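You operate a simulated robot arm through the tools that you are given. There is no shell and no other tool. Be economical: measure what you need, move in short steps, check, and stop when the job is done.

Carry out the task below with a simulated two-armed robot. There is one attempt and no reset: what you move stays moved.

TASK
Pump B has tripped: reset it and start it again.
Fine: shut the green vent lever, switch B off, then push RESET B once; start it once READY is lit, it must not trip again; done when the cart display shows 0.01 or less; leave the other V valves, pump controls and clamps of this pipe line.

The check looks at the end state, three seconds after you hand in, the way a careful person would. Anything else that was tipped, shoved, dropped, spilled or broken makes it a failure.

THE ROBOT
Two 7-joint arms with two-finger parallel grippers on one trunk, on a base that drives. Base frame: it is fixed to the floor where the robot stands at the start and does not move with it; the origin is under the middle of the robot, x ahead of it, y to its left, z up. Units: m, rad, N and s.
The left shoulder is at the start at [0.05, 0.168, 1.157], the right one opposite. With the tool pointing down near the work surface each hand reaches from about 0.22 to 0.66 m from the robot's upright axis, wherever it stands, measured 20 degrees to its own side. Places, roughly: big knob of the tube lift [3.6, 7.3, 0.8]; big port [1.2, 1.1, 1.2]; black pump switch [3.6, 6.9, 0.8]; blue pump switch [0.5, 0.4, 0.9]; brass knob under the round dial [3.1, 6.4, 1.4]; brass knob under the square dial [3.3, 6.9, 1.4]; cart display [0.5, 0.1, 0.9]; chamber port of the cart [0.8, 0.4, 0.9]; cone port of the cart [0.7, 0.1, 0.9]; cross port [1.8, 2.2, 1.3]; drain knob [1.1, -0.1, 0.9]; fill lever [0.9, -0.1, 1]; filter port [1.1, 0, 1.1]; green vent lever [0.8, 0, 1]; grey air knob [1, 0, 1.1]; handle of valve V6 [1.9, 2.3, 1.2]. Payload 1.57 kg a hand.
The TCP of each hand is the grasp point between the finger pads, 0.03 m short of the fingertips. In the tool frame z runs along the fingers and y along their closing line. The gripper opens to 0.08 m. The fingers are 0.017 m wide and 0.012 m thick; the gripper's body (0.04 by 0.082 m) begins 0.08 m behind the TCP.
Orientation is told as [roll, pitch, yaw] about the base's x, y, z axes, in that order, counted from this pose: with the fingers straight down and closing along the base's y, the tool's x points along the base's -x, its y along +y and its z along -z.

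THE INTERFACE
- The arms move only by the tool apply_moves. It takes "left_plan", "right_plan" or both (then of equal length, played together; a hand with none holds still); each is one flat list of numbers, 6 for each row, row after row: the shift along the tool's x, y, z in units of 100 mm (1.0 is 100 mm), then the turn, a rotation vector about the tool's x, y, z in units of 180 degrees (1.0 is 180 degrees). In form: [tx, ty, tz, rx, ry, rz, tx, ty, tz, rx, ry, rz, ...]. A call has 1 to 12 rows; each row is the pose to reach, as a shift and turn from the pose commanded when the call began, along the tool's axes at that moment. "left_gripper" and "right_gripper" are, for a hand that has rows, the opening, from 0 (shut) to 1 (fully open), set as the call begins (left out, the last holds). A call with a number of a shift or a turn outside -1 to 1 is refused whole. Rows are played at 5 a second. More than 0.05 m and 0.15 rad between two rows, or a gripper value outside its range, and nothing of the call is played. A pose out of reach is approached as far as the arm can. The call stops where the force on the tool passes 40 N (or 10 N more than at its start, if that is more) or the arm is blocked; 0.2 s more then pass. Each finger travels about 0.045 m/s and halts on what it meets, pressing with about 35 N; the grip force reading is that of the motor and also rises with nothing between the fingers. The clock runs only during rows and for 0.2 s after the last one: add rows that repeat a pose to give the fingers time. It gives the time, the measured TCP pose, the force on the tool (base axes), the opening and the grip force at its end, in the units of the frame above (readings bear some noise), with the torque about the TCP (base axes, N m) and any sound that the robot's microphone picked up, and new pictures: "show" is both (left out), scene, wrist or none (wrist: the cameras of the hands that moved).
- Cameras (640 x 400 px; columns grow to the right, rows downward): "scene" is now at [0.1222, 0.0389, 1.3683]; the picture's right is [0.44, -0.90, 0.00], its down [-0.51, -0.25, -0.83] and it looks along [0.74, 0.36, -0.56] (base axes); focal length 245 px, centre (320, 200). "left" rides on the left gripper at [0.072, 0.007, -0.122] in its tool frame; the picture's right is [-0.09, 1.00, 0.00], its down [-0.84, -0.08, -0.54] and it looks along [-0.54, -0.05, 0.84] (tool axes); focal length 238 px, centre (320, 200). "right" rides on the right gripper at [0.072, -0.007, -0.122] in its tool frame; the picture's right is [0.09, 1.00, 0.00], its down [-0.84, 0.08, -0.54] and it looks along [-0.54, 0.05, 0.84] (tool axes); focal length 238 px, centre (320, 200).
- raise_lower(by): slides the trunk up (or, below 0, down) by that many m; the arms and the scene camera ride with it, the base frame stays. It gives what a move gives, with no picture.
- steer(legs): drives the robot by 1 to 6 legs, each [ahead, left, turn to the left] in m, m and rad, along the robot's own axes; the way and the turn of a leg run together, so that a leg with both is an arc; at most 1.5 m and 3.142 rad a leg. The arms and the cameras ride along, it lands a little off, and it stops where it bumps. It gives what a move gives, and a new picture of the scene camera.
- pan_tilt(pan, tilt): turns the head with the scene camera to pan (to the left, within 1.396 rad either way) and tilt (down, from -0.506 to 1.204), counted from straight ahead of the robot. It gives what a move gives, and a new picture of the scene camera.
- locate(camera, pixels): there is no depth. For up to 12 entries [column, row, z] of the newest picture of that camera ("zoom" is the newest enlarged one), the place [x, y] in the base frame at which the ray of that pixel passes the height z, good to about 0.002 m. The clock stands still meanwhile.
- zoom(camera, box): a new picture of the part [left, top, right, bottom] of that camera's present view, enlarged. The clock stands still meanwhile.
- sign_off(): hands the job in; it is judged then, once.

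Work in short steps. Measure before you move; look again where a grasp or a placing could have gone wrong, and mend it. You have 80 turns and 260 pictures in all, those below and enlarged ones among them. Open the grippers and draw the arms clear of the work before you hand the job in, unless the task says otherwise; then end with one line.

The tools are called as name(argument=value, ...) on one line, values as JSON. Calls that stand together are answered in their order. apply_moves: Moves the arms, as the interface text tells. Its arguments: {"type":"object","properties":{"left_plan":{"type":"array","items":{"type":"number"}},"left_gripper":{"type":"number"},"right_plan":{"type":"array","items":{"type":"number"}},"right_gripper":{"type":"number"},"show":{"type":"string","enum":["both","scene","wrist","none"]}},"required":[]} The other tools are called the same way: raise_lower (by) slides the trunk up or down; steer (legs) drives the base; pan_tilt (pan, tilt) turns the head that bears the scene camera; locate (camera, pixels) gives the place at which the rays of pixels pass given heights; zoom (camera, box) takes an enlarged picture of a part of a camera's view; sign_off () hands the job in.

At the start:

```text
time: 0.0
left_eef_pos: [0.2804, 0.3016, 1.2299]
left_ee_rot: [0.0, 0.0, 0.0]
left_force: [-1.3, 0.3, -0.1]
left_wrist_torque: [0.02, 0.02, 0.0]
left_grip_width: 0.0797
left_finger_force: 0.1
right_eef_pos: [0.4103, 0.0138, 1.2369]
right_ee_rot: [0.001, 0.0, 0.0]
right_force: [-0.1, 0.1, -0.1]
right_wrist_torque: [0.0, 0.02, -0.03]
right_grip_width: 0.0798
right_finger_force: 0.0
trunk travel left (down, up): [-0.325, 0.118]
robot x, y, heading: [0.0011, 0.0031, -0.0]
head pan, tilt: [0.454, 0.599]
```

scene: 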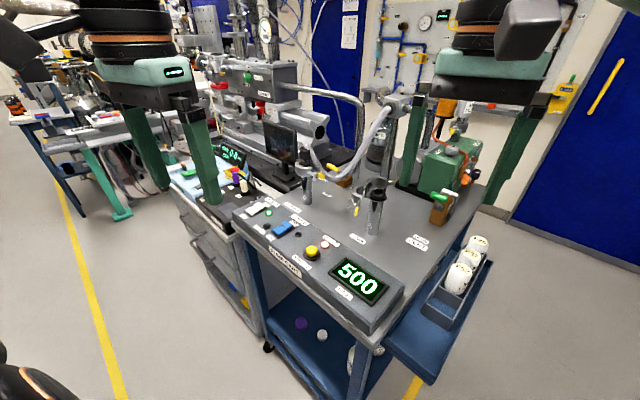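
right: 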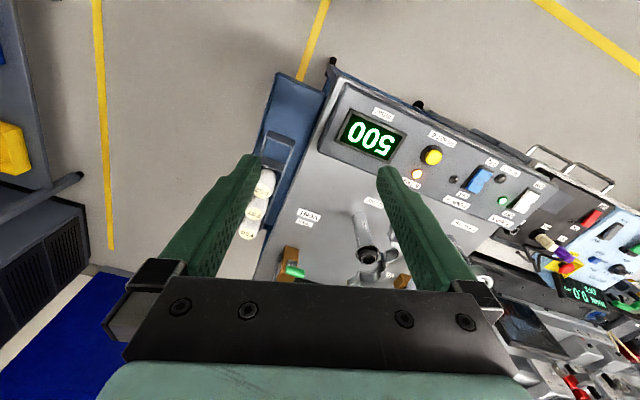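
left: 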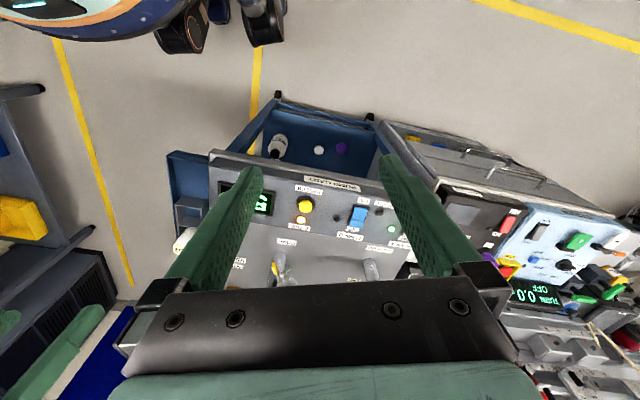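

The cart panel is visible in the scene at about (200-400, 190-310). I enlarge it to read the labels.

zoom(camera="scene", box=[230, 180, 410, 310])

zoom(camera="scene", box=[340, 130, 500, 260])

zoom(camera="right", box=[260, 80, 580, 290])

```text
3.08 times, centred on (320, 245) of scene
```

zoom: 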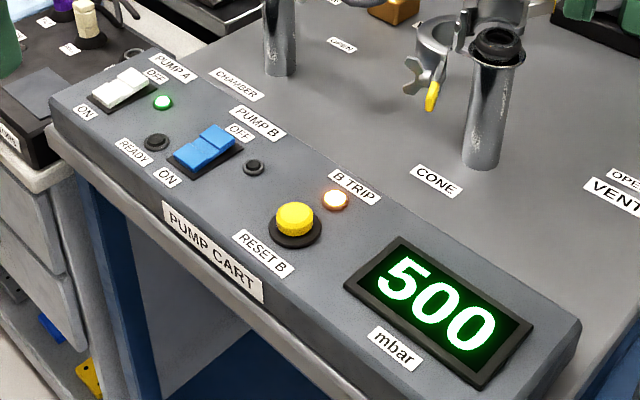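

```text
3.08 times, centred on (420, 195) of scene
```

zoom: 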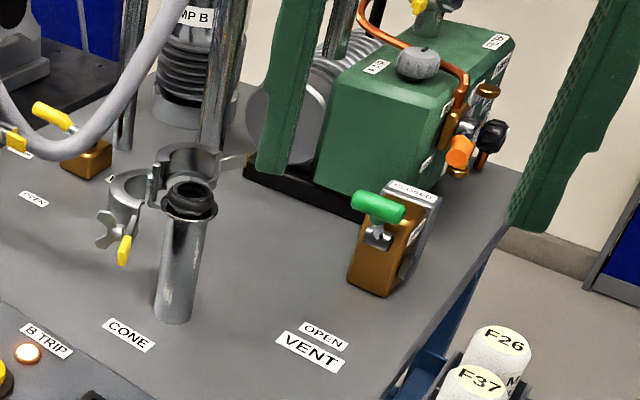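

```text
1.90 times, centred on (420, 185) of right
```

zoom: 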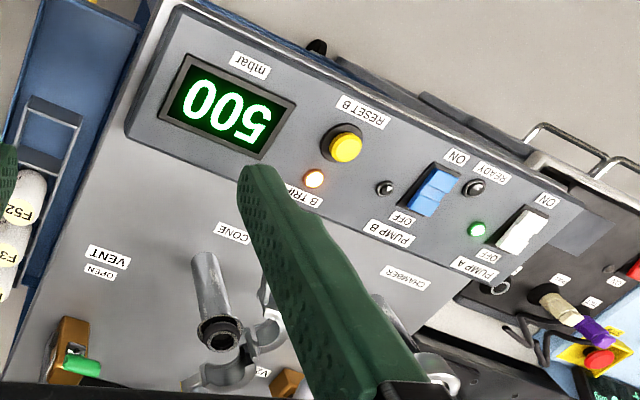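

The vent valve is at scene (440,205), with labels OPEN on the deck and CLOSED on the block. I turn the head toward it and the pump end for a better look.

pan_tilt(pan=0.05, tilt=0.5)

```text
time: 0.9
left_eef_pos: [0.2796, 0.3005, 1.2292]
left_ee_rot: [0.0, 0.0, 0.001]
left_force: [-0.6, 0.0, 0.8]
left_wrist_torque: [0.02, 0.03, -0.01]
left_grip_width: 0.0802
left_finger_force: 0.0
right_eef_pos: [0.4109, 0.0142, 1.236]
right_ee_rot: [0.001, 0.0, 0.0]
right_force: [0.7, 0.2, -0.2]
right_wrist_torque: [-0.04, -0.01, 0.0]
right_grip_width: 0.0802
right_finger_force: 0.0
trunk travel left (down, up): [-0.325, 0.118]
robot x, y, heading: [0.0041, 0.0002, -0.005]
head pan, tilt: [0.051, 0.499]
```

scene: 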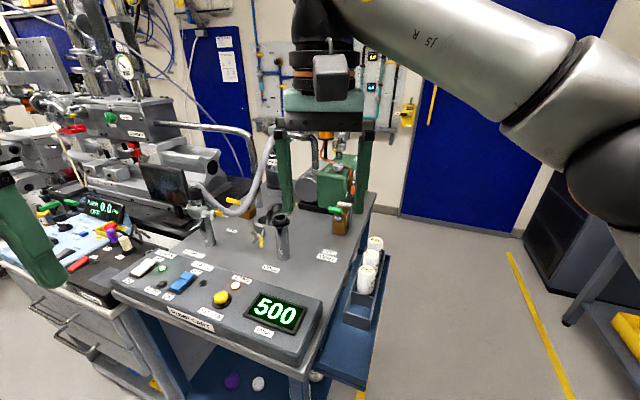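

Zoom on the vent valve at (340,215) and on the pipe line at (230,200).

zoom(camera="scene", box=[300, 170, 390, 270])

zoom(camera="scene", box=[90, 100, 350, 270])

locate(camera="scene", pixels=[[222, 298, 0.87], [335, 210, 0.97], [275, 314, 0.87]])

```text
4.00 times, centred on (345, 220) of scene
```

zoom: 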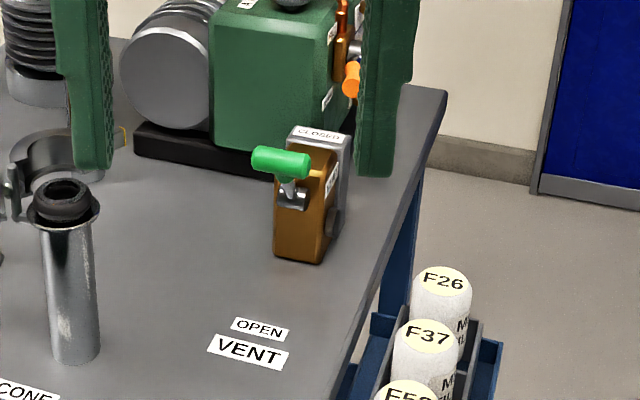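

```text
2.35 times, centred on (220, 185) of scene
```

zoom: 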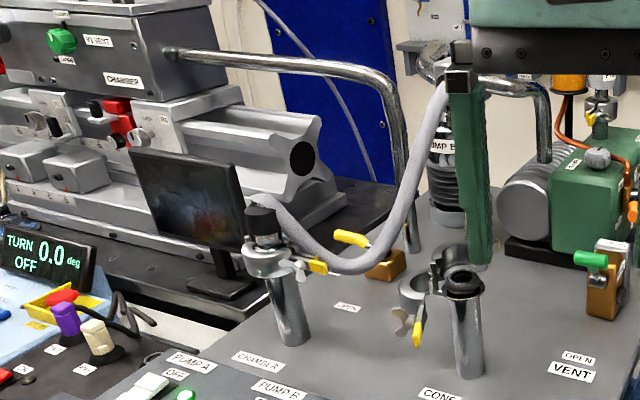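

```text
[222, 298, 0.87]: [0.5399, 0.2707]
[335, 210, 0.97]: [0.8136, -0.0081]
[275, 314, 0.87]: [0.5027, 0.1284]
```

The green lever is a small bar at the front of the vent block near (0.81,-0.01). I move the right hand ahead and right to look at it with the wrist camera.

apply_moves(right_plan=[-0.4, -0.25, 0, 0, 0, 0, -0.8, -0.5, 0, 0, 0, 0, -1, -0.7, 0.3, 0, 0, 0], show="both")

```text
time: 1.7
left_eef_pos: [0.2811, 0.3012, 1.2309]
left_ee_rot: [-0.001, 0.0, -0.002]
left_force: [0.6, -0.8, 0.2]
left_wrist_torque: [0.02, 0.01, 0.02]
left_grip_width: 0.0798
left_finger_force: 0.0
right_eef_pos: [0.5115, -0.0554, 1.2064]
right_ee_rot: [0.002, 0.0, 0.001]
right_force: [0.7, -0.2, -0.3]
right_wrist_torque: [0.01, 0.02, 0.0]
right_grip_width: 0.0798
right_finger_force: 0.1
trunk travel left (down, up): [-0.325, 0.118]
robot x, y, heading: [-0.0026, -0.0019, -0.002]
head pan, tilt: [0.051, 0.499]
```

scene: 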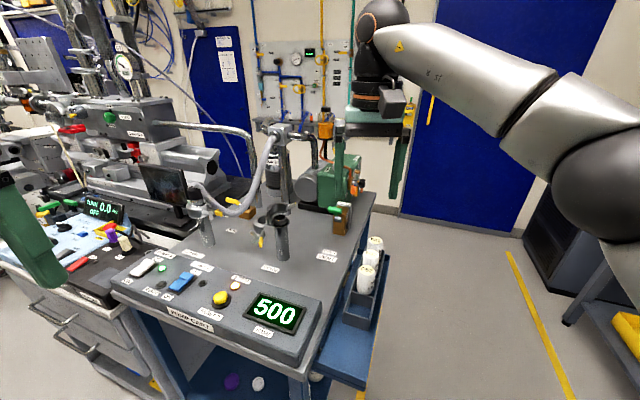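
right: 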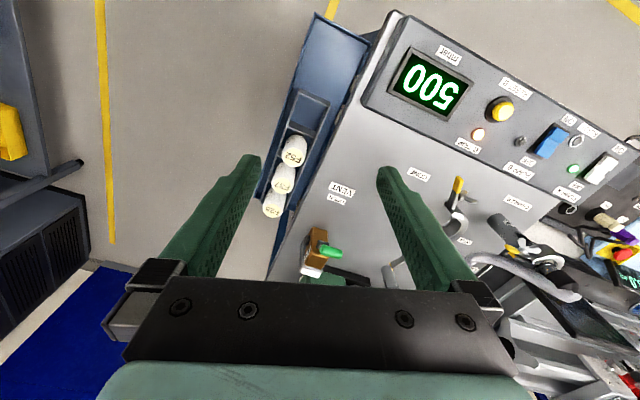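

Zoom on the vent from both cameras and the pipe line behind.

zoom(camera="right", box=[270, 170, 390, 280])

zoom(camera="scene", box=[240, 100, 400, 270])

locate(camera="right", pixels=[[332, 252, 1.0], [318, 236, 1.0], [310, 270, 1.0], [332, 252, 0.97], [340, 188, 0.87], [316, 232, 0.97]])

locate(camera="scene", pixels=[[335, 210, 1.0], [335, 210, 0.97], [329, 254, 0.87]])

```text
3.64 times, centred on (330, 225) of right
```

zoom: 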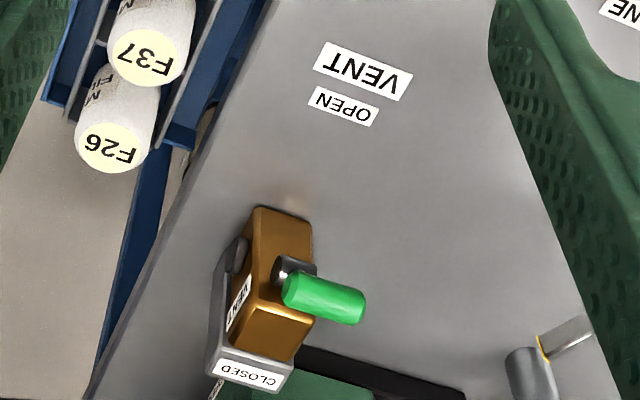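

```text
2.35 times, centred on (320, 185) of scene
```

zoom: 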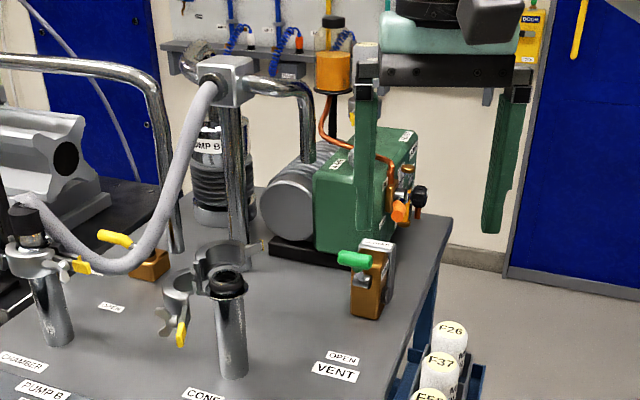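

```text
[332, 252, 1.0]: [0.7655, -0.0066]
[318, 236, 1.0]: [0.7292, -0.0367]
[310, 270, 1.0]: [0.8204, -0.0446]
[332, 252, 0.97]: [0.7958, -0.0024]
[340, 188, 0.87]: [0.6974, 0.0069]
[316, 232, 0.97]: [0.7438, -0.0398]
```

```text
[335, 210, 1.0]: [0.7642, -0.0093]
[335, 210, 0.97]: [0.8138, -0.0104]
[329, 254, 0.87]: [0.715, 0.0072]
```

Two-camera fix puts the handle at about (0.766,-0.007,1.00), a short bar pointing left. To understand the hinge I lower and tilt the right hand forward for a near-horizontal look.

apply_moves(right_plan=[0.05, 0, 0.3, 0, -0.045, 0, 0.1, 0, 0.6, 0, -0.09, 0, 0.15, 0, 0.9, 0, -0.135, 0, 0.15, 0, 0.9, 0, -0.18, 0, 0.15, 0, 0.9, 0, -0.225, 0], show="wrist")

```text
time: 2.9
left_eef_pos: [0.28, 0.3003, 1.2298]
left_ee_rot: [0.0, 0.0, -0.001]
left_force: [0.8, -0.7, -1.0]
left_wrist_torque: [0.01, 0.01, -0.02]
left_grip_width: 0.08
left_finger_force: 0.0
right_eef_pos: [0.4947, -0.0553, 1.1166]
right_ee_rot: [0.002, -0.71, -0.001]
right_force: [0.1, -0.1, -0.2]
right_wrist_torque: [0.0, -0.05, -0.03]
right_grip_width: 0.0802
right_finger_force: 0.1
trunk travel left (down, up): [-0.325, 0.118]
robot x, y, heading: [-0.0001, 0.0, 0.004]
head pan, tilt: [0.051, 0.499]
```

right: 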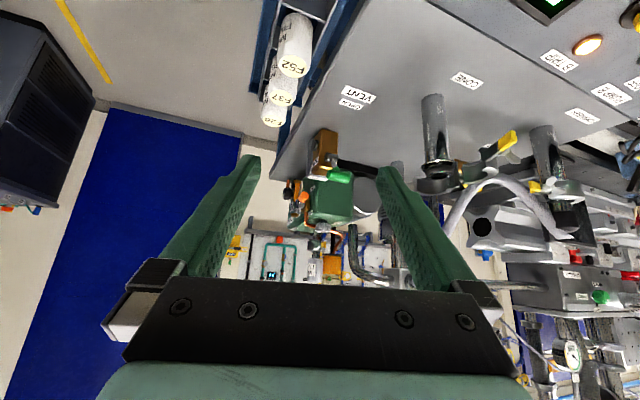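

The valve is at (325,160); enlarge it.

zoom(camera="right", box=[285, 80, 385, 200])

```text
3.33 times, centred on (335, 140) of right
```

zoom: 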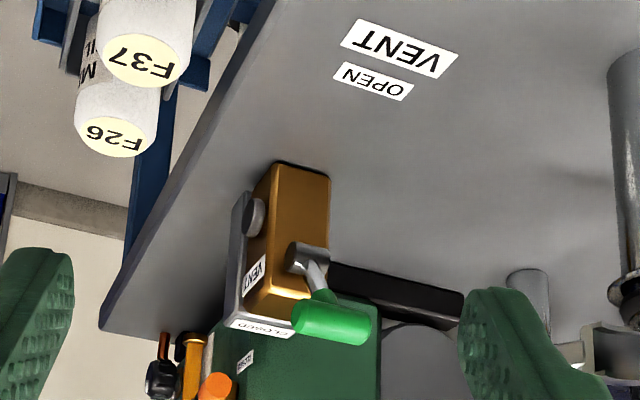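

The shaft lies across the block with a hub on its left face and a stem up to a cross bar. Locate hub (329,157) and bar (338,177) here, and the hub in the scene (338,220).

locate(camera="right", pixels=[[329, 157, 0.98], [329, 157, 0.96], [329, 157, 0.94], [338, 177, 1.0], [338, 177, 0.98], [326, 129, 0.87], [347, 175, 1.0], [326, 178, 1.0], [315, 180, 1.0], [315, 180, 0.97], [315, 173, 0.97]])

locate(camera="scene", pixels=[[338, 220, 0.98], [338, 220, 0.96], [338, 220, 0.94], [335, 210, 1.0], [335, 210, 0.98], [344, 204, 0.97], [344, 204, 1.0]])

zoom(camera="scene", box=[320, 190, 365, 240])

```text
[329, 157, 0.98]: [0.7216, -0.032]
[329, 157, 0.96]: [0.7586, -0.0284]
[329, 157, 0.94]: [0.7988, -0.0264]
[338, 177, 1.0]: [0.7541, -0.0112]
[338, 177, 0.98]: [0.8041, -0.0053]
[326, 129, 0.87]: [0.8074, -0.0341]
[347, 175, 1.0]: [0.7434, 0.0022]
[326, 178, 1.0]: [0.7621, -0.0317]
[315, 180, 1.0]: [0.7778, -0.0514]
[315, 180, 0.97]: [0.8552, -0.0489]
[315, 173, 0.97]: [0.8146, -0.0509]
```

```text
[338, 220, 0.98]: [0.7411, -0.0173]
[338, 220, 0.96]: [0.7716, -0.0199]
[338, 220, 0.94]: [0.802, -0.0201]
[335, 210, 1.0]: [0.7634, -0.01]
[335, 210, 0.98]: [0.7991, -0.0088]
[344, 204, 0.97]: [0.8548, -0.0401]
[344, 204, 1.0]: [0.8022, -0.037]
```

```text
8.00 times, centred on (342, 215) of scene
```

zoom: 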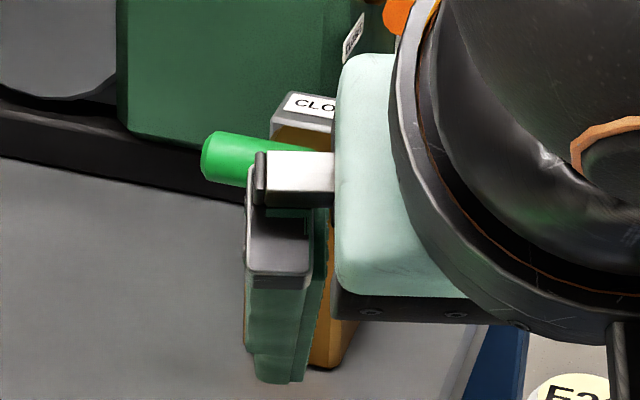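

Bar at about (0.78,-0.008,0.99), hub behind/below, CLOSED plate at x≈0.85: lever swings backward to close. That is far for the arm, so I check the gap between base and cart for driving ahead.

pan_tilt(pan=0.1, tilt=1.15)

```text
time: 3.9
left_eef_pos: [0.2792, 0.3011, 1.2296]
left_ee_rot: [0.0, 0.001, 0.001]
left_force: [0.2, 0.2, 0.2]
left_wrist_torque: [-0.01, 0.0, 0.0]
left_grip_width: 0.0799
left_finger_force: 0.1
right_eef_pos: [0.4962, -0.0564, 1.1163]
right_ee_rot: [0.001, -0.705, 0.001]
right_force: [0.9, -0.4, 0.5]
right_wrist_torque: [0.03, -0.02, -0.04]
right_grip_width: 0.0801
right_finger_force: 0.1
trunk travel left (down, up): [-0.325, 0.118]
robot x, y, heading: [-0.0008, -0.0006, -0.007]
head pan, tilt: [0.099, 1.15]
```

scene: 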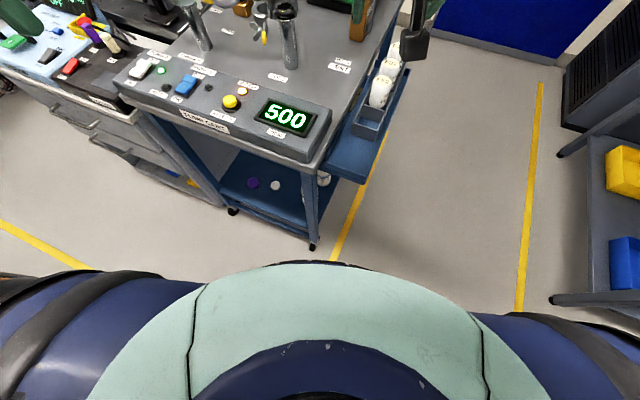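

Measure the caster (313,246), the cart corner (320,170), base edge (300,262), and panel buttons.

locate(camera="scene", pixels=[[313, 248, 0.0], [320, 170, 0.85], [300, 262, 0.3], [300, 262, 0.9], [300, 262, 0.0], [230, 101, 0.9], [185, 85, 0.9], [285, 117, 0.88], [330, 185, 0.7], [341, 67, 0.85], [284, 77, 0.85]])

zoom(camera="scene", box=[120, 40, 340, 180])

```text
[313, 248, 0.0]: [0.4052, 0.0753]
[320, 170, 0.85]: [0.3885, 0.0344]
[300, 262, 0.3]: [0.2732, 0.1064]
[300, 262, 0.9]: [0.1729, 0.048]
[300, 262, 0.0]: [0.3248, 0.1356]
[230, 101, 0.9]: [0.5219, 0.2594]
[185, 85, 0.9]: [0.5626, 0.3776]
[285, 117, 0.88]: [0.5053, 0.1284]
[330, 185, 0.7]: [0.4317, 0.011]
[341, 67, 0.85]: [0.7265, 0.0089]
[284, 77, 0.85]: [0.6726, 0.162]
```

```text
2.86 times, centred on (230, 110) of scene
```

zoom: 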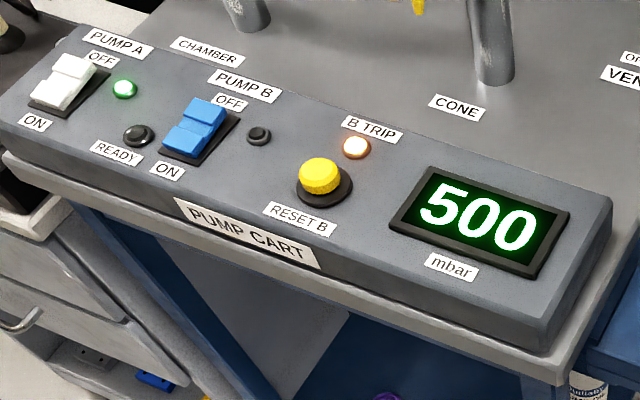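

The cart front caster is at (0.405,0.075); the base can go about 0.1 ahead and 0.15 right with a slight left turn, bringing the vent within reach of the right arm.

steer(legs=[[0, -0.15, 0], [0.1, 0, 0], [0, 0, 0.3]])

pan_tilt(pan=-0.1, tilt=0.6)

```text
time: 7.6
left_eef_pos: [0.277, 0.2214, 1.2301]
left_ee_rot: [0.002, 0.0, 0.306]
left_force: [-0.6, 0.1, 0.2]
left_wrist_torque: [0.0, -0.01, 0.04]
left_grip_width: 0.0802
left_finger_force: 0.0
right_eef_pos: [0.5903, -0.0534, 1.1166]
right_ee_rot: [0.0, -0.707, 0.306]
right_force: [0.7, 0.0, 0.9]
right_wrist_torque: [-0.01, 0.0, -0.01]
right_grip_width: 0.0797
right_finger_force: 0.0
trunk travel left (down, up): [-0.325, 0.118]
robot x, y, heading: [0.0997, -0.1519, 0.308]
head pan, tilt: [0.099, 1.15]
```

scene: 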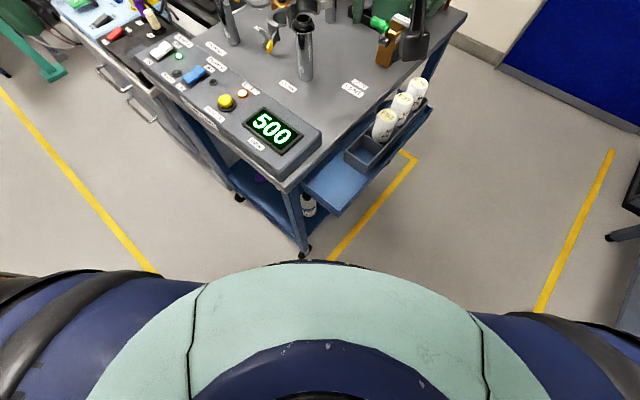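

```text
time: 8.6
left_eef_pos: [0.2779, 0.2234, 1.2297]
left_ee_rot: [-0.001, 0.0, 0.305]
left_force: [-0.3, -0.2, -0.3]
left_wrist_torque: [0.04, -0.01, -0.01]
left_grip_width: 0.0797
left_finger_force: 0.0
right_eef_pos: [0.5907, -0.0536, 1.1173]
right_ee_rot: [-0.001, -0.707, 0.306]
right_force: [1.3, 0.8, 0.2]
right_wrist_torque: [0.01, 0.03, 0.03]
right_grip_width: 0.08
right_finger_force: 0.1
trunk travel left (down, up): [-0.325, 0.118]
robot x, y, heading: [0.1018, -0.1471, 0.306]
head pan, tilt: [-0.099, 0.6]
```

scene: 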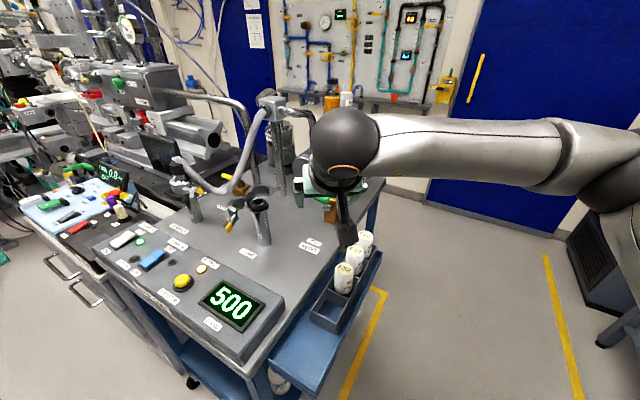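

I close the right gripper and yaw it back to 0 (−0.3 about vertical), then look at the lever from the wrist.

apply_moves(right_plan=[0, 0, 0, 0.0207, 0, 0.0242, 0, 0, 0, 0.0414, 0, 0.0484, 0, 0, 0, 0.062, 0, 0.0726, 0, 0, 0, 0.062, 0, 0.0726, 0, 0, 0, 0.062, 0, 0.0726], right_gripper=0, show="both")

zoom(camera="right", box=[220, 80, 420, 280])

```text
time: 9.8
left_eef_pos: [0.2791, 0.2225, 1.2309]
left_ee_rot: [-0.001, 0.0, 0.305]
left_force: [0.4, -0.4, 0.7]
left_wrist_torque: [-0.03, 0.03, 0.0]
left_grip_width: 0.08
left_finger_force: 0.0
right_eef_pos: [0.5922, -0.0534, 1.1164]
right_ee_rot: [-0.001, -0.707, 0.005]
right_force: [0.9, -0.1, 0.5]
right_wrist_torque: [0.0, -0.03, -0.02]
right_grip_width: 0.0001
right_finger_force: 14.4
trunk travel left (down, up): [-0.325, 0.118]
robot x, y, heading: [0.0989, -0.1514, 0.302]
head pan, tilt: [-0.099, 0.6]
```

scene: 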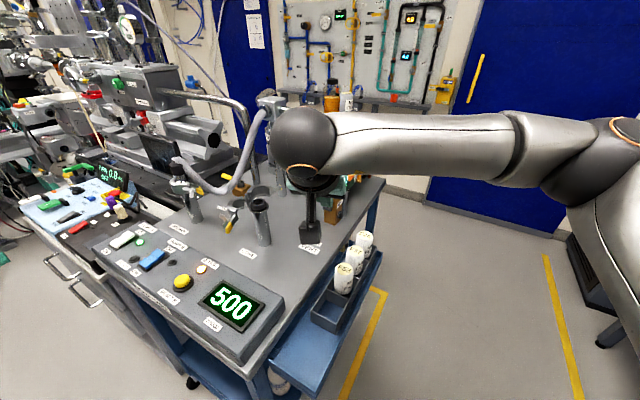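
right: 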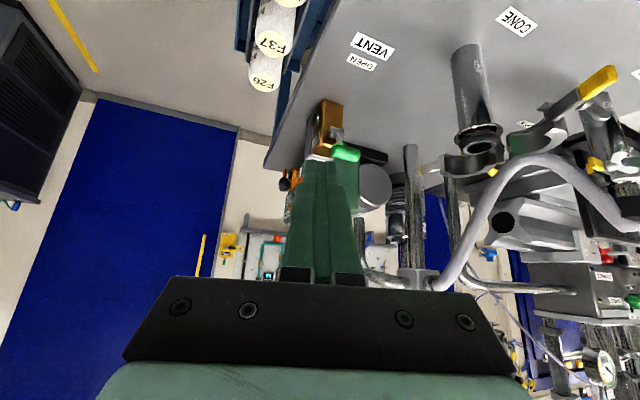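

```text
2.00 times, centred on (320, 180) of right
```

zoom: 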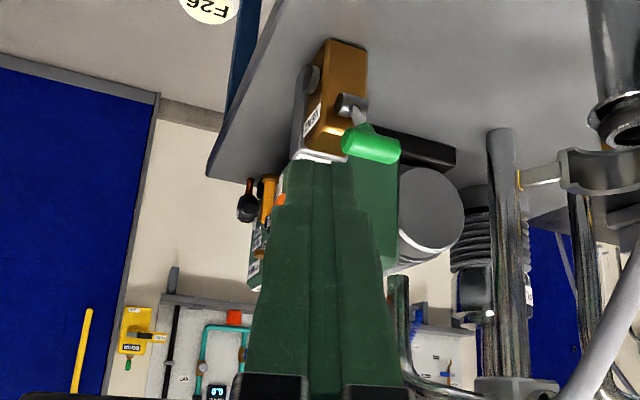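

Triangulate bar (345,152), hub (336,132), and block base (330,100).

locate(camera="right", pixels=[[345, 152, 1.0], [345, 152, 0.98], [336, 132, 0.97], [336, 132, 0.94], [337, 150, 0.99], [357, 154, 0.99], [322, 143, 0.97], [317, 158, 0.97], [371, 47, 0.86]])

zoom(camera="scene", box=[280, 150, 400, 260])

```text
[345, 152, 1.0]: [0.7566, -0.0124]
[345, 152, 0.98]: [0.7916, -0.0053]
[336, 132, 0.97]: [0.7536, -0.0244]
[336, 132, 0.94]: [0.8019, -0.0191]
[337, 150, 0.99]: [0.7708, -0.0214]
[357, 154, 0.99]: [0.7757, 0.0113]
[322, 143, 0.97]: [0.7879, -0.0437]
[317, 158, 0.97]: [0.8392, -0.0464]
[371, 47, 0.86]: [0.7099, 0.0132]
```

```text
3.64 times, centred on (340, 205) of scene
```

zoom: 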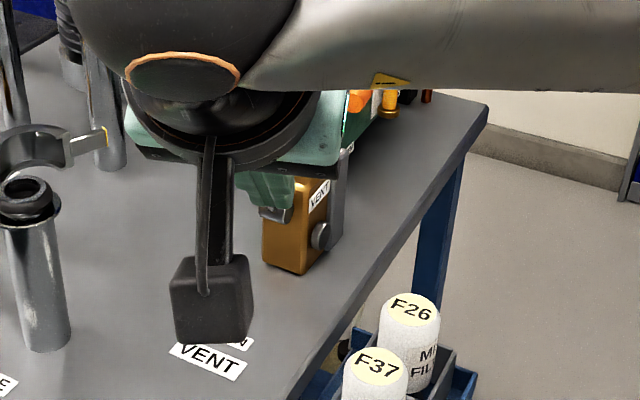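

Bar centre ≈(0.775,−0.006,0.99). I bring the closed fingertips to just in front of it in two moves; first half now, reducing tilt to about 0.5.

apply_moves(right_plan=[0, 0.25, 0.33, 0, 0.03, 0, 0, 0.5, 0.66, 0, 0.0637, 0, 0, 0.5, 1.0, 0, 0.0637, 0], show="wrist")

```text
time: 10.6
left_eef_pos: [0.2793, 0.2206, 1.2304]
left_ee_rot: [0.0, 0.0, 0.303]
left_force: [0.0, 0.4, -0.1]
left_wrist_torque: [0.02, 0.01, 0.0]
left_grip_width: 0.0802
left_finger_force: 0.0
right_eef_pos: [0.6551, -0.0031, 1.0413]
right_ee_rot: [0.001, -0.507, 0.005]
right_force: [-0.4, -0.4, 0.0]
right_wrist_torque: [0.01, 0.01, -0.02]
right_grip_width: 0.0
right_finger_force: 21.3
trunk travel left (down, up): [-0.325, 0.118]
robot x, y, heading: [0.1036, -0.1469, 0.304]
head pan, tilt: [-0.099, 0.6]
```

right: 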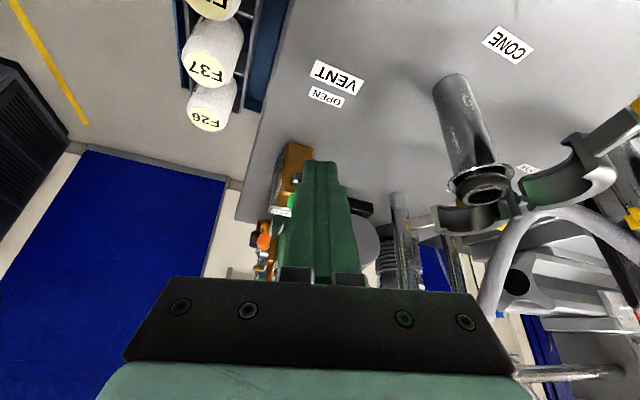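

The fingers now line up over the bar. I go down to just before the bar (TCP ≈ (0.735,−0.005,0.99)).

apply_moves(right_plan=[-0.05, 0, 0.4, 0, 0, 0, -0.2, 0, 0.7, 0, 0, 0, -0.45, 0, 0.835, 0, 0, 0], show="both")

zoom(camera="scene", box=[260, 150, 390, 250])

```text
time: 11.4
left_eef_pos: [0.2787, 0.2223, 1.2301]
left_ee_rot: [0.002, 0.0, 0.306]
left_force: [-0.8, -0.4, 0.4]
left_wrist_torque: [-0.01, -0.05, 0.0]
left_grip_width: 0.08
left_finger_force: 0.1
right_eef_pos: [0.7359, -0.0024, 0.9894]
right_ee_rot: [0.001, -0.504, 0.007]
right_force: [1.1, -0.3, 0.4]
right_wrist_torque: [0.01, -0.02, -0.02]
right_grip_width: 0.0
right_finger_force: 21.3
trunk travel left (down, up): [-0.325, 0.118]
robot x, y, heading: [0.1, -0.1485, 0.305]
head pan, tilt: [-0.099, 0.6]
```

scene: 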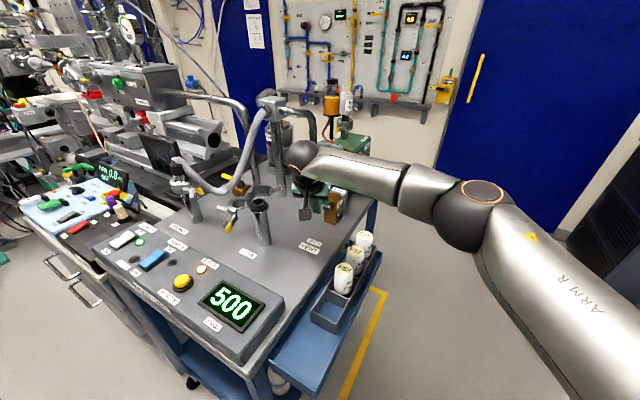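
right: 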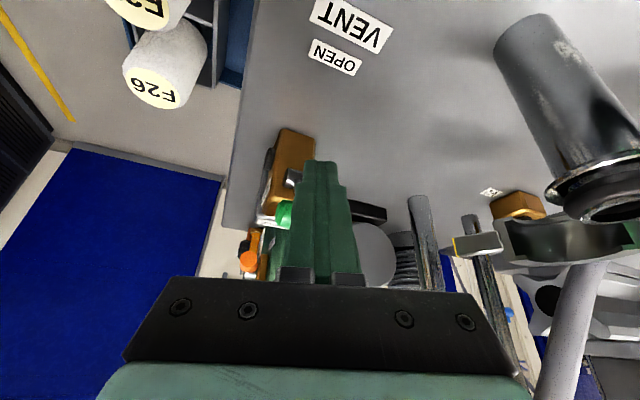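

```text
4.00 times, centred on (325, 200) of scene
```

zoom: 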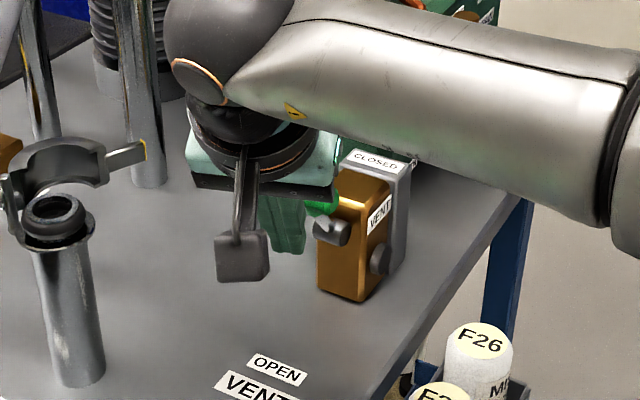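

Bar peeks at (285,213) beside the fingers, so they are in front of it. Push back along the cart axis 45 mm in small rows.

apply_moves(right_plan=[-0.13, -0.04, 0.073, 0, 0, 0, -0.26, -0.08, 0.146, 0, 0, 0, -0.39, -0.12, 0.22, 0, 0, 0], show="both")

zoom(camera="scene", box=[260, 150, 390, 250])

```text
time: 12.2
left_eef_pos: [0.277, 0.2219, 1.231]
left_ee_rot: [-0.001, -0.001, 0.305]
left_force: [0.9, 1.0, -0.5]
left_wrist_torque: [0.02, -0.01, 0.0]
left_grip_width: 0.0799
left_finger_force: 0.1
right_eef_pos: [0.7794, -0.0141, 0.9868]
right_ee_rot: [0.001, -0.509, 0.004]
right_force: [-0.8, -0.8, -0.7]
right_wrist_torque: [0.0, 0.0, 0.01]
right_grip_width: 0.0001
right_finger_force: 21.3
trunk travel left (down, up): [-0.325, 0.118]
robot x, y, heading: [0.1033, -0.1489, 0.308]
head pan, tilt: [-0.099, 0.6]
```

scene: 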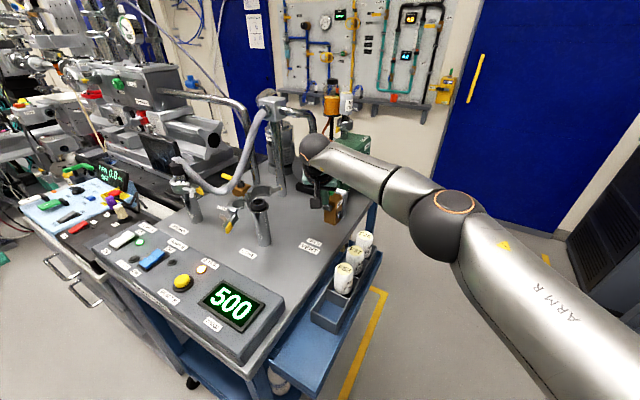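
right: 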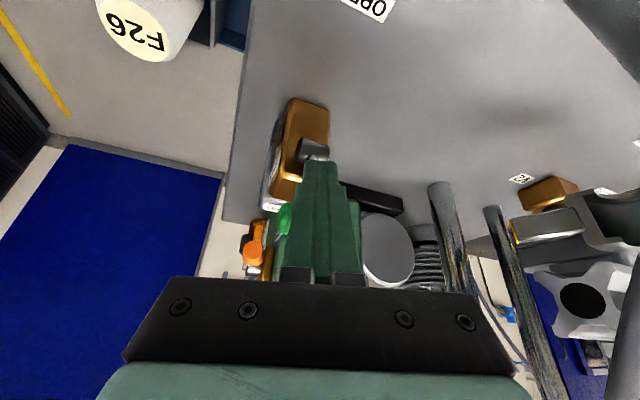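

```text
4.00 times, centred on (325, 200) of scene
```

zoom: 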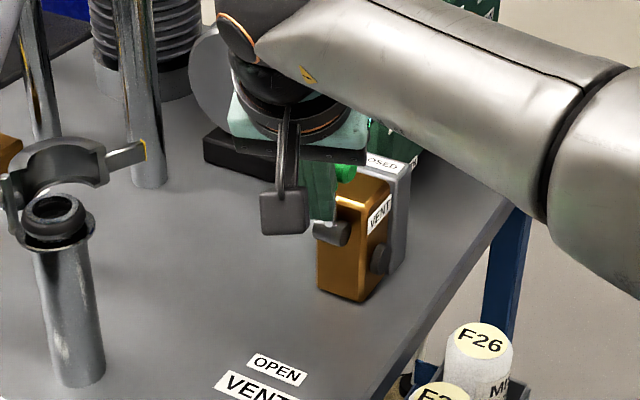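

No resistance; the bar is still beyond the fingers. Continue 40 mm further.

apply_moves(right_plan=[-0.12, -0.04, 0.07, 0, 0, 0, -0.23, -0.08, 0.13, 0, 0, 0, -0.35, -0.12, 0.2, 0, 0, 0], show="both")

zoom(camera="right", box=[230, 80, 390, 280])

zoom(camera="scene", box=[260, 150, 390, 250])

```text
time: 13.0
left_eef_pos: [0.278, 0.2228, 1.2312]
left_ee_rot: [0.0, -0.001, 0.307]
left_force: [-0.3, -0.4, -0.2]
left_wrist_torque: [0.0, -0.02, 0.02]
left_grip_width: 0.08
left_finger_force: 0.1
right_eef_pos: [0.7994, -0.0273, 0.9886]
right_ee_rot: [-0.001, -0.506, 0.006]
right_force: [0.7, 0.4, 0.1]
right_wrist_torque: [-0.03, 0.01, -0.01]
right_grip_width: 0.0002
right_finger_force: 21.8
right hand out of reach, approached as far as the arm can: row 2, 3
trunk travel left (down, up): [-0.325, 0.118]
robot x, y, heading: [0.1001, -0.1526, 0.305]
head pan, tilt: [-0.099, 0.6]
```

scene: 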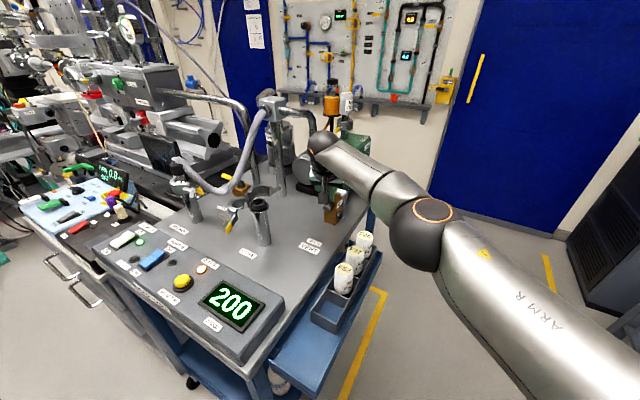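
right: 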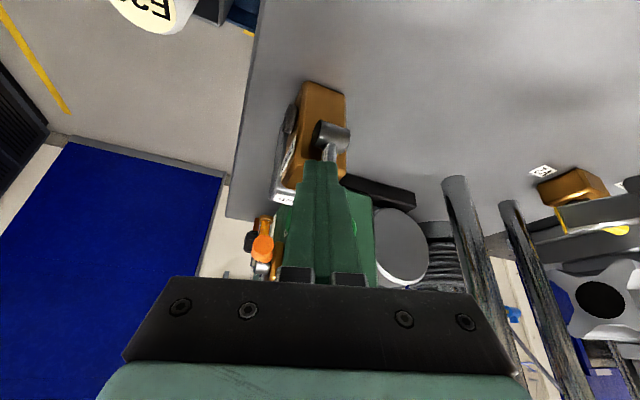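

```text
2.00 times, centred on (310, 180) of right
```

zoom: 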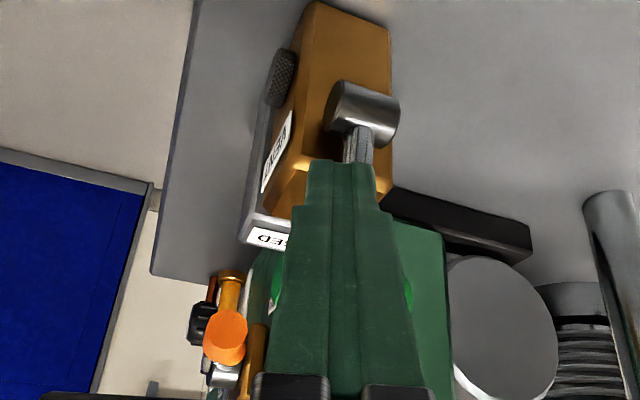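

```text
4.00 times, centred on (325, 200) of scene
```

zoom: 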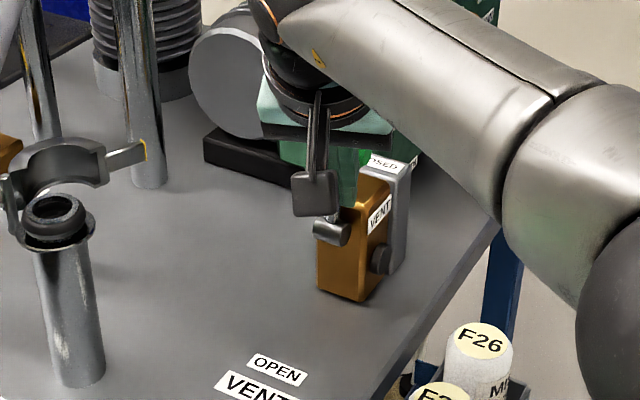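

The display fell to 200, so the vent is partly shut, and the arm ran out of reach at that tilt. I draw the hand back and up, tilting more, to view the bar's present place.

apply_moves(right_plan=[0.15, 0.03, -0.35, 0, 0, 0, 0.3, 0.06, -0.7, 0, -0.045, 0, 0.3, 0.06, -0.9, 0, -0.09, 0], show="both")

zoom(camera="right", box=[230, 80, 390, 280])

zoom(camera="scene", box=[260, 150, 390, 250])

```text
time: 13.8
left_eef_pos: [0.2784, 0.2218, 1.2305]
left_ee_rot: [-0.002, -0.001, 0.306]
left_force: [0.2, 0.4, -0.7]
left_wrist_torque: [0.0, 0.03, 0.01]
left_grip_width: 0.08
left_finger_force: 0.1
right_eef_pos: [0.733, -0.0217, 1.0518]
right_ee_rot: [0.001, -0.79, 0.005]
right_force: [-0.6, 0.5, -0.6]
right_wrist_torque: [0.04, -0.04, 0.03]
right_grip_width: 0.0002
right_finger_force: 21.8
trunk travel left (down, up): [-0.325, 0.118]
robot x, y, heading: [0.1021, -0.1469, 0.303]
head pan, tilt: [-0.099, 0.6]
```

scene: 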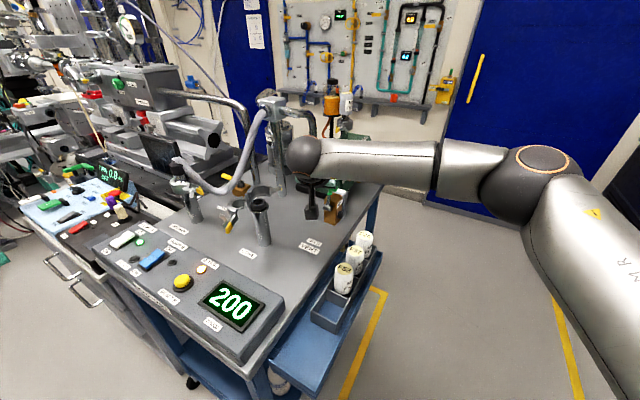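
right: 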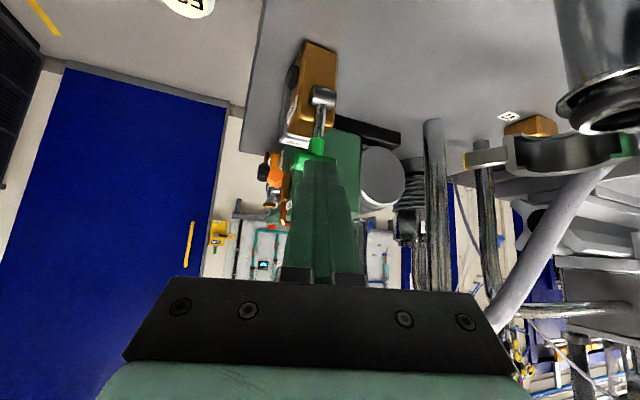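

```text
2.00 times, centred on (310, 180) of right
```

zoom: 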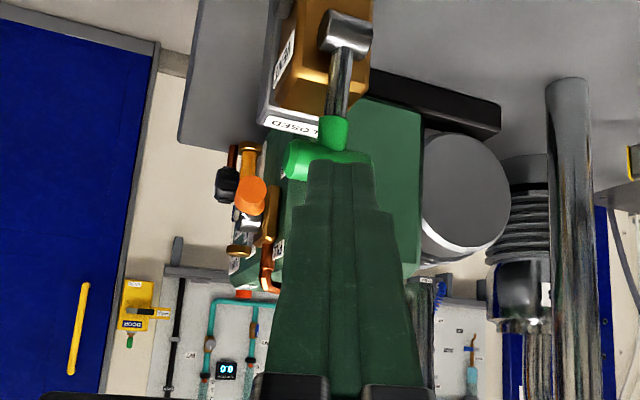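

```text
4.00 times, centred on (325, 200) of scene
```

zoom: 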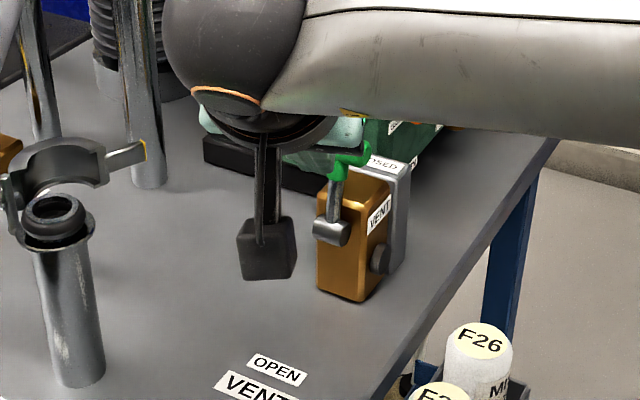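

The stem is now seen clearly: hub at (322,95), T-bar around (314,159), stem about upright. Locate them.

locate(camera="right", pixels=[[314, 159, 1.02], [314, 159, 1.0], [314, 159, 0.98], [322, 97, 0.96], [322, 97, 0.93], [300, 140, 0.97], [297, 159, 1.0]])

locate(camera="scene", pixels=[[328, 207, 0.96], [328, 207, 0.93], [332, 189, 1.02], [332, 189, 1.0], [332, 189, 0.98], [341, 190, 0.97]])

```text
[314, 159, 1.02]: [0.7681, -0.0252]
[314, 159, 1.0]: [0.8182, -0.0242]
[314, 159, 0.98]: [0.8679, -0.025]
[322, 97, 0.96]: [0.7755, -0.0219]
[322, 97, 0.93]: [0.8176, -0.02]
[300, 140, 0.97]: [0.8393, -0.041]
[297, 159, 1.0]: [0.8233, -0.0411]
```

```text
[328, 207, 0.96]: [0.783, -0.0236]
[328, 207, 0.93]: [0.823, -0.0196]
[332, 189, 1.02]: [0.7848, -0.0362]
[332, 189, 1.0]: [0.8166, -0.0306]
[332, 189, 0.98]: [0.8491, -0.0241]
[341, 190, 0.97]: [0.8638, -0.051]
```

Bar at (0.817,−0.027,1.00) with hub ≈(0.797,·,0.945). I now push it with the fingertip ends, forward and down along the tool axis.

apply_moves(right_plan=[-0.1, -0.02, 0.19, 0, 0, 0, -0.21, -0.03, 0.38, 0, 0, 0, -0.21, -0.06, 0.5, 0, 0, 0, -0.21, -0.09, 0.6, 0, 0, 0, -0.21, -0.12, 0.7, 0, 0, 0], show="both")

zoom(camera="right", box=[230, 80, 390, 280])

zoom(camera="scene", box=[260, 150, 390, 250])

```text
time: 15.0
left_eef_pos: [0.2789, 0.2224, 1.2292]
left_ee_rot: [0.001, 0.0, 0.306]
left_force: [0.3, 0.0, -0.8]
left_wrist_torque: [0.0, 0.0, 0.0]
left_grip_width: 0.0799
left_finger_force: 0.0
right_eef_pos: [0.796, -0.0332, 1.0172]
right_ee_rot: [0.0, -0.789, 0.007]
right_force: [0.0, 0.2, -0.1]
right_wrist_torque: [-0.01, 0.01, -0.02]
right_grip_width: 0.0
right_finger_force: 21.5
trunk travel left (down, up): [-0.325, 0.118]
robot x, y, heading: [0.1015, -0.1506, 0.306]
head pan, tilt: [-0.099, 0.6]
```

scene: 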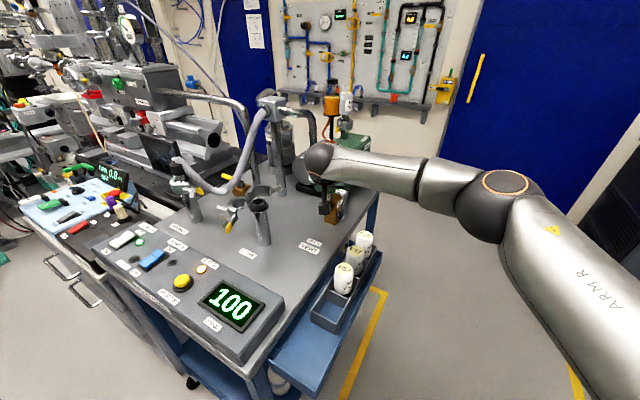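
right: 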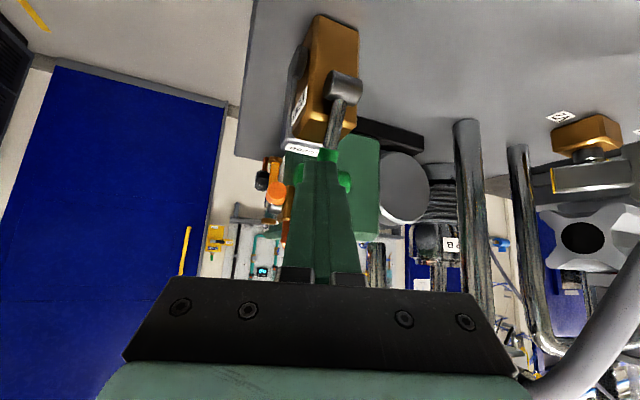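

```text
2.00 times, centred on (310, 180) of right
```

zoom: 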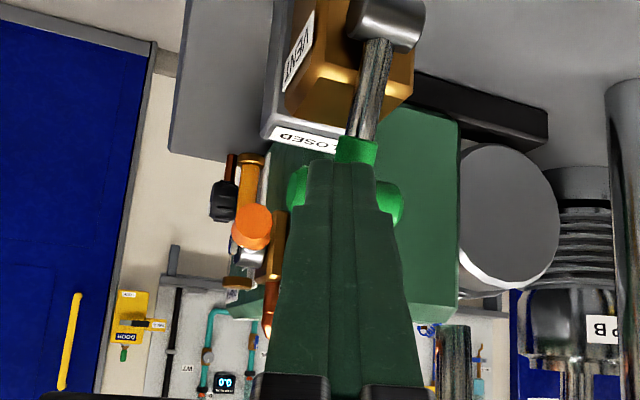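

```text
4.00 times, centred on (325, 200) of scene
```

zoom: 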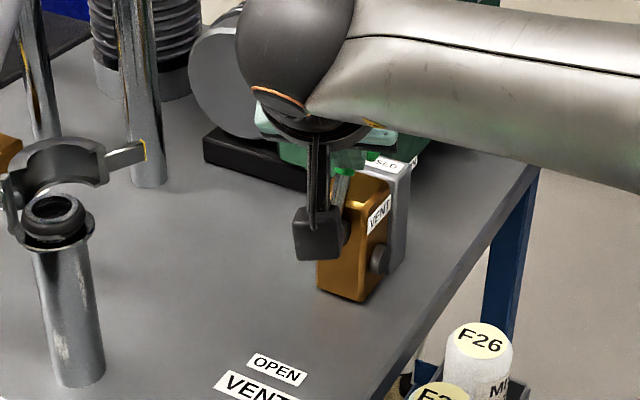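

Display now 100; it works. Push on 30 mm more along the tool axis.

apply_moves(right_plan=[0, -0.03, 0.1, 0, 0, 0, 0, -0.05, 0.2, 0, 0, 0, 0, -0.08, 0.3, 0, 0, 0], show="both")

zoom(camera="right", box=[230, 80, 390, 280])

```text
time: 15.8
left_eef_pos: [0.2724, 0.2197, 1.233]
left_ee_rot: [-0.001, -0.005, 0.305]
left_force: [0.2, 0.6, -0.1]
left_wrist_torque: [0.02, -0.02, 0.05]
left_grip_width: 0.0798
left_finger_force: 0.1
right_eef_pos: [0.8079, -0.0376, 1.0058]
right_ee_rot: [0.003, -0.794, 0.004]
right_force: [-25.9, -8.1, 15.1]
right_wrist_torque: [-0.3, 0.03, -0.47]
right_grip_width: 0.0
right_finger_force: 21.2
trunk travel left (down, up): [-0.325, 0.118]
robot x, y, heading: [0.0999, -0.1502, 0.302]
head pan, tilt: [-0.099, 0.6]
stopped in row 3 (right hand): the force on the tool passed its limit at 44 N (the readings are from after the stop); the commanded pose is now the measured one
```

scene: 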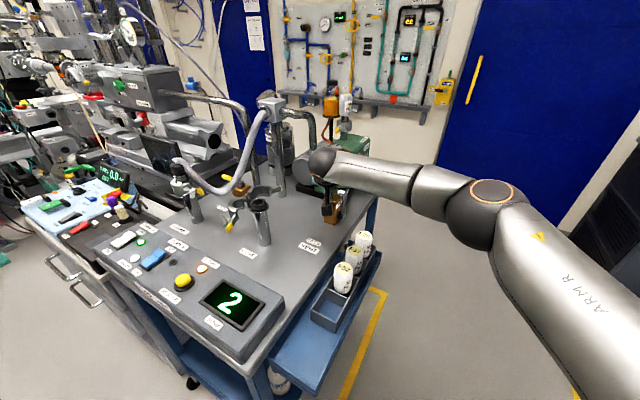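
right: 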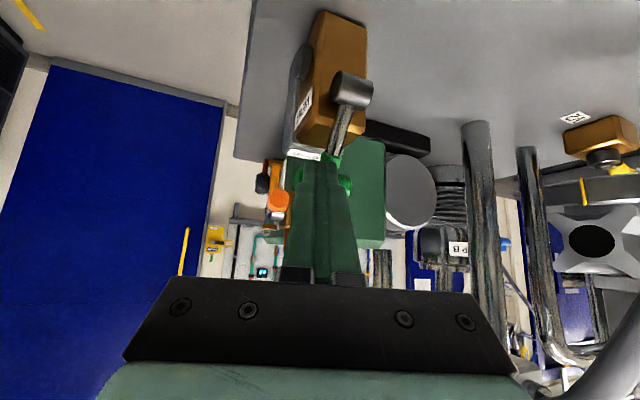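

```text
2.00 times, centred on (310, 180) of right
```

zoom: 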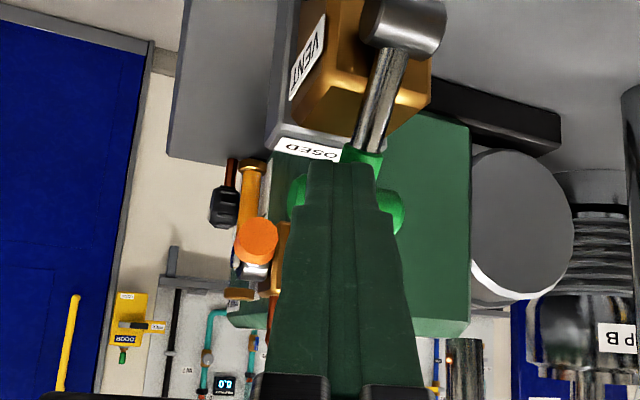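

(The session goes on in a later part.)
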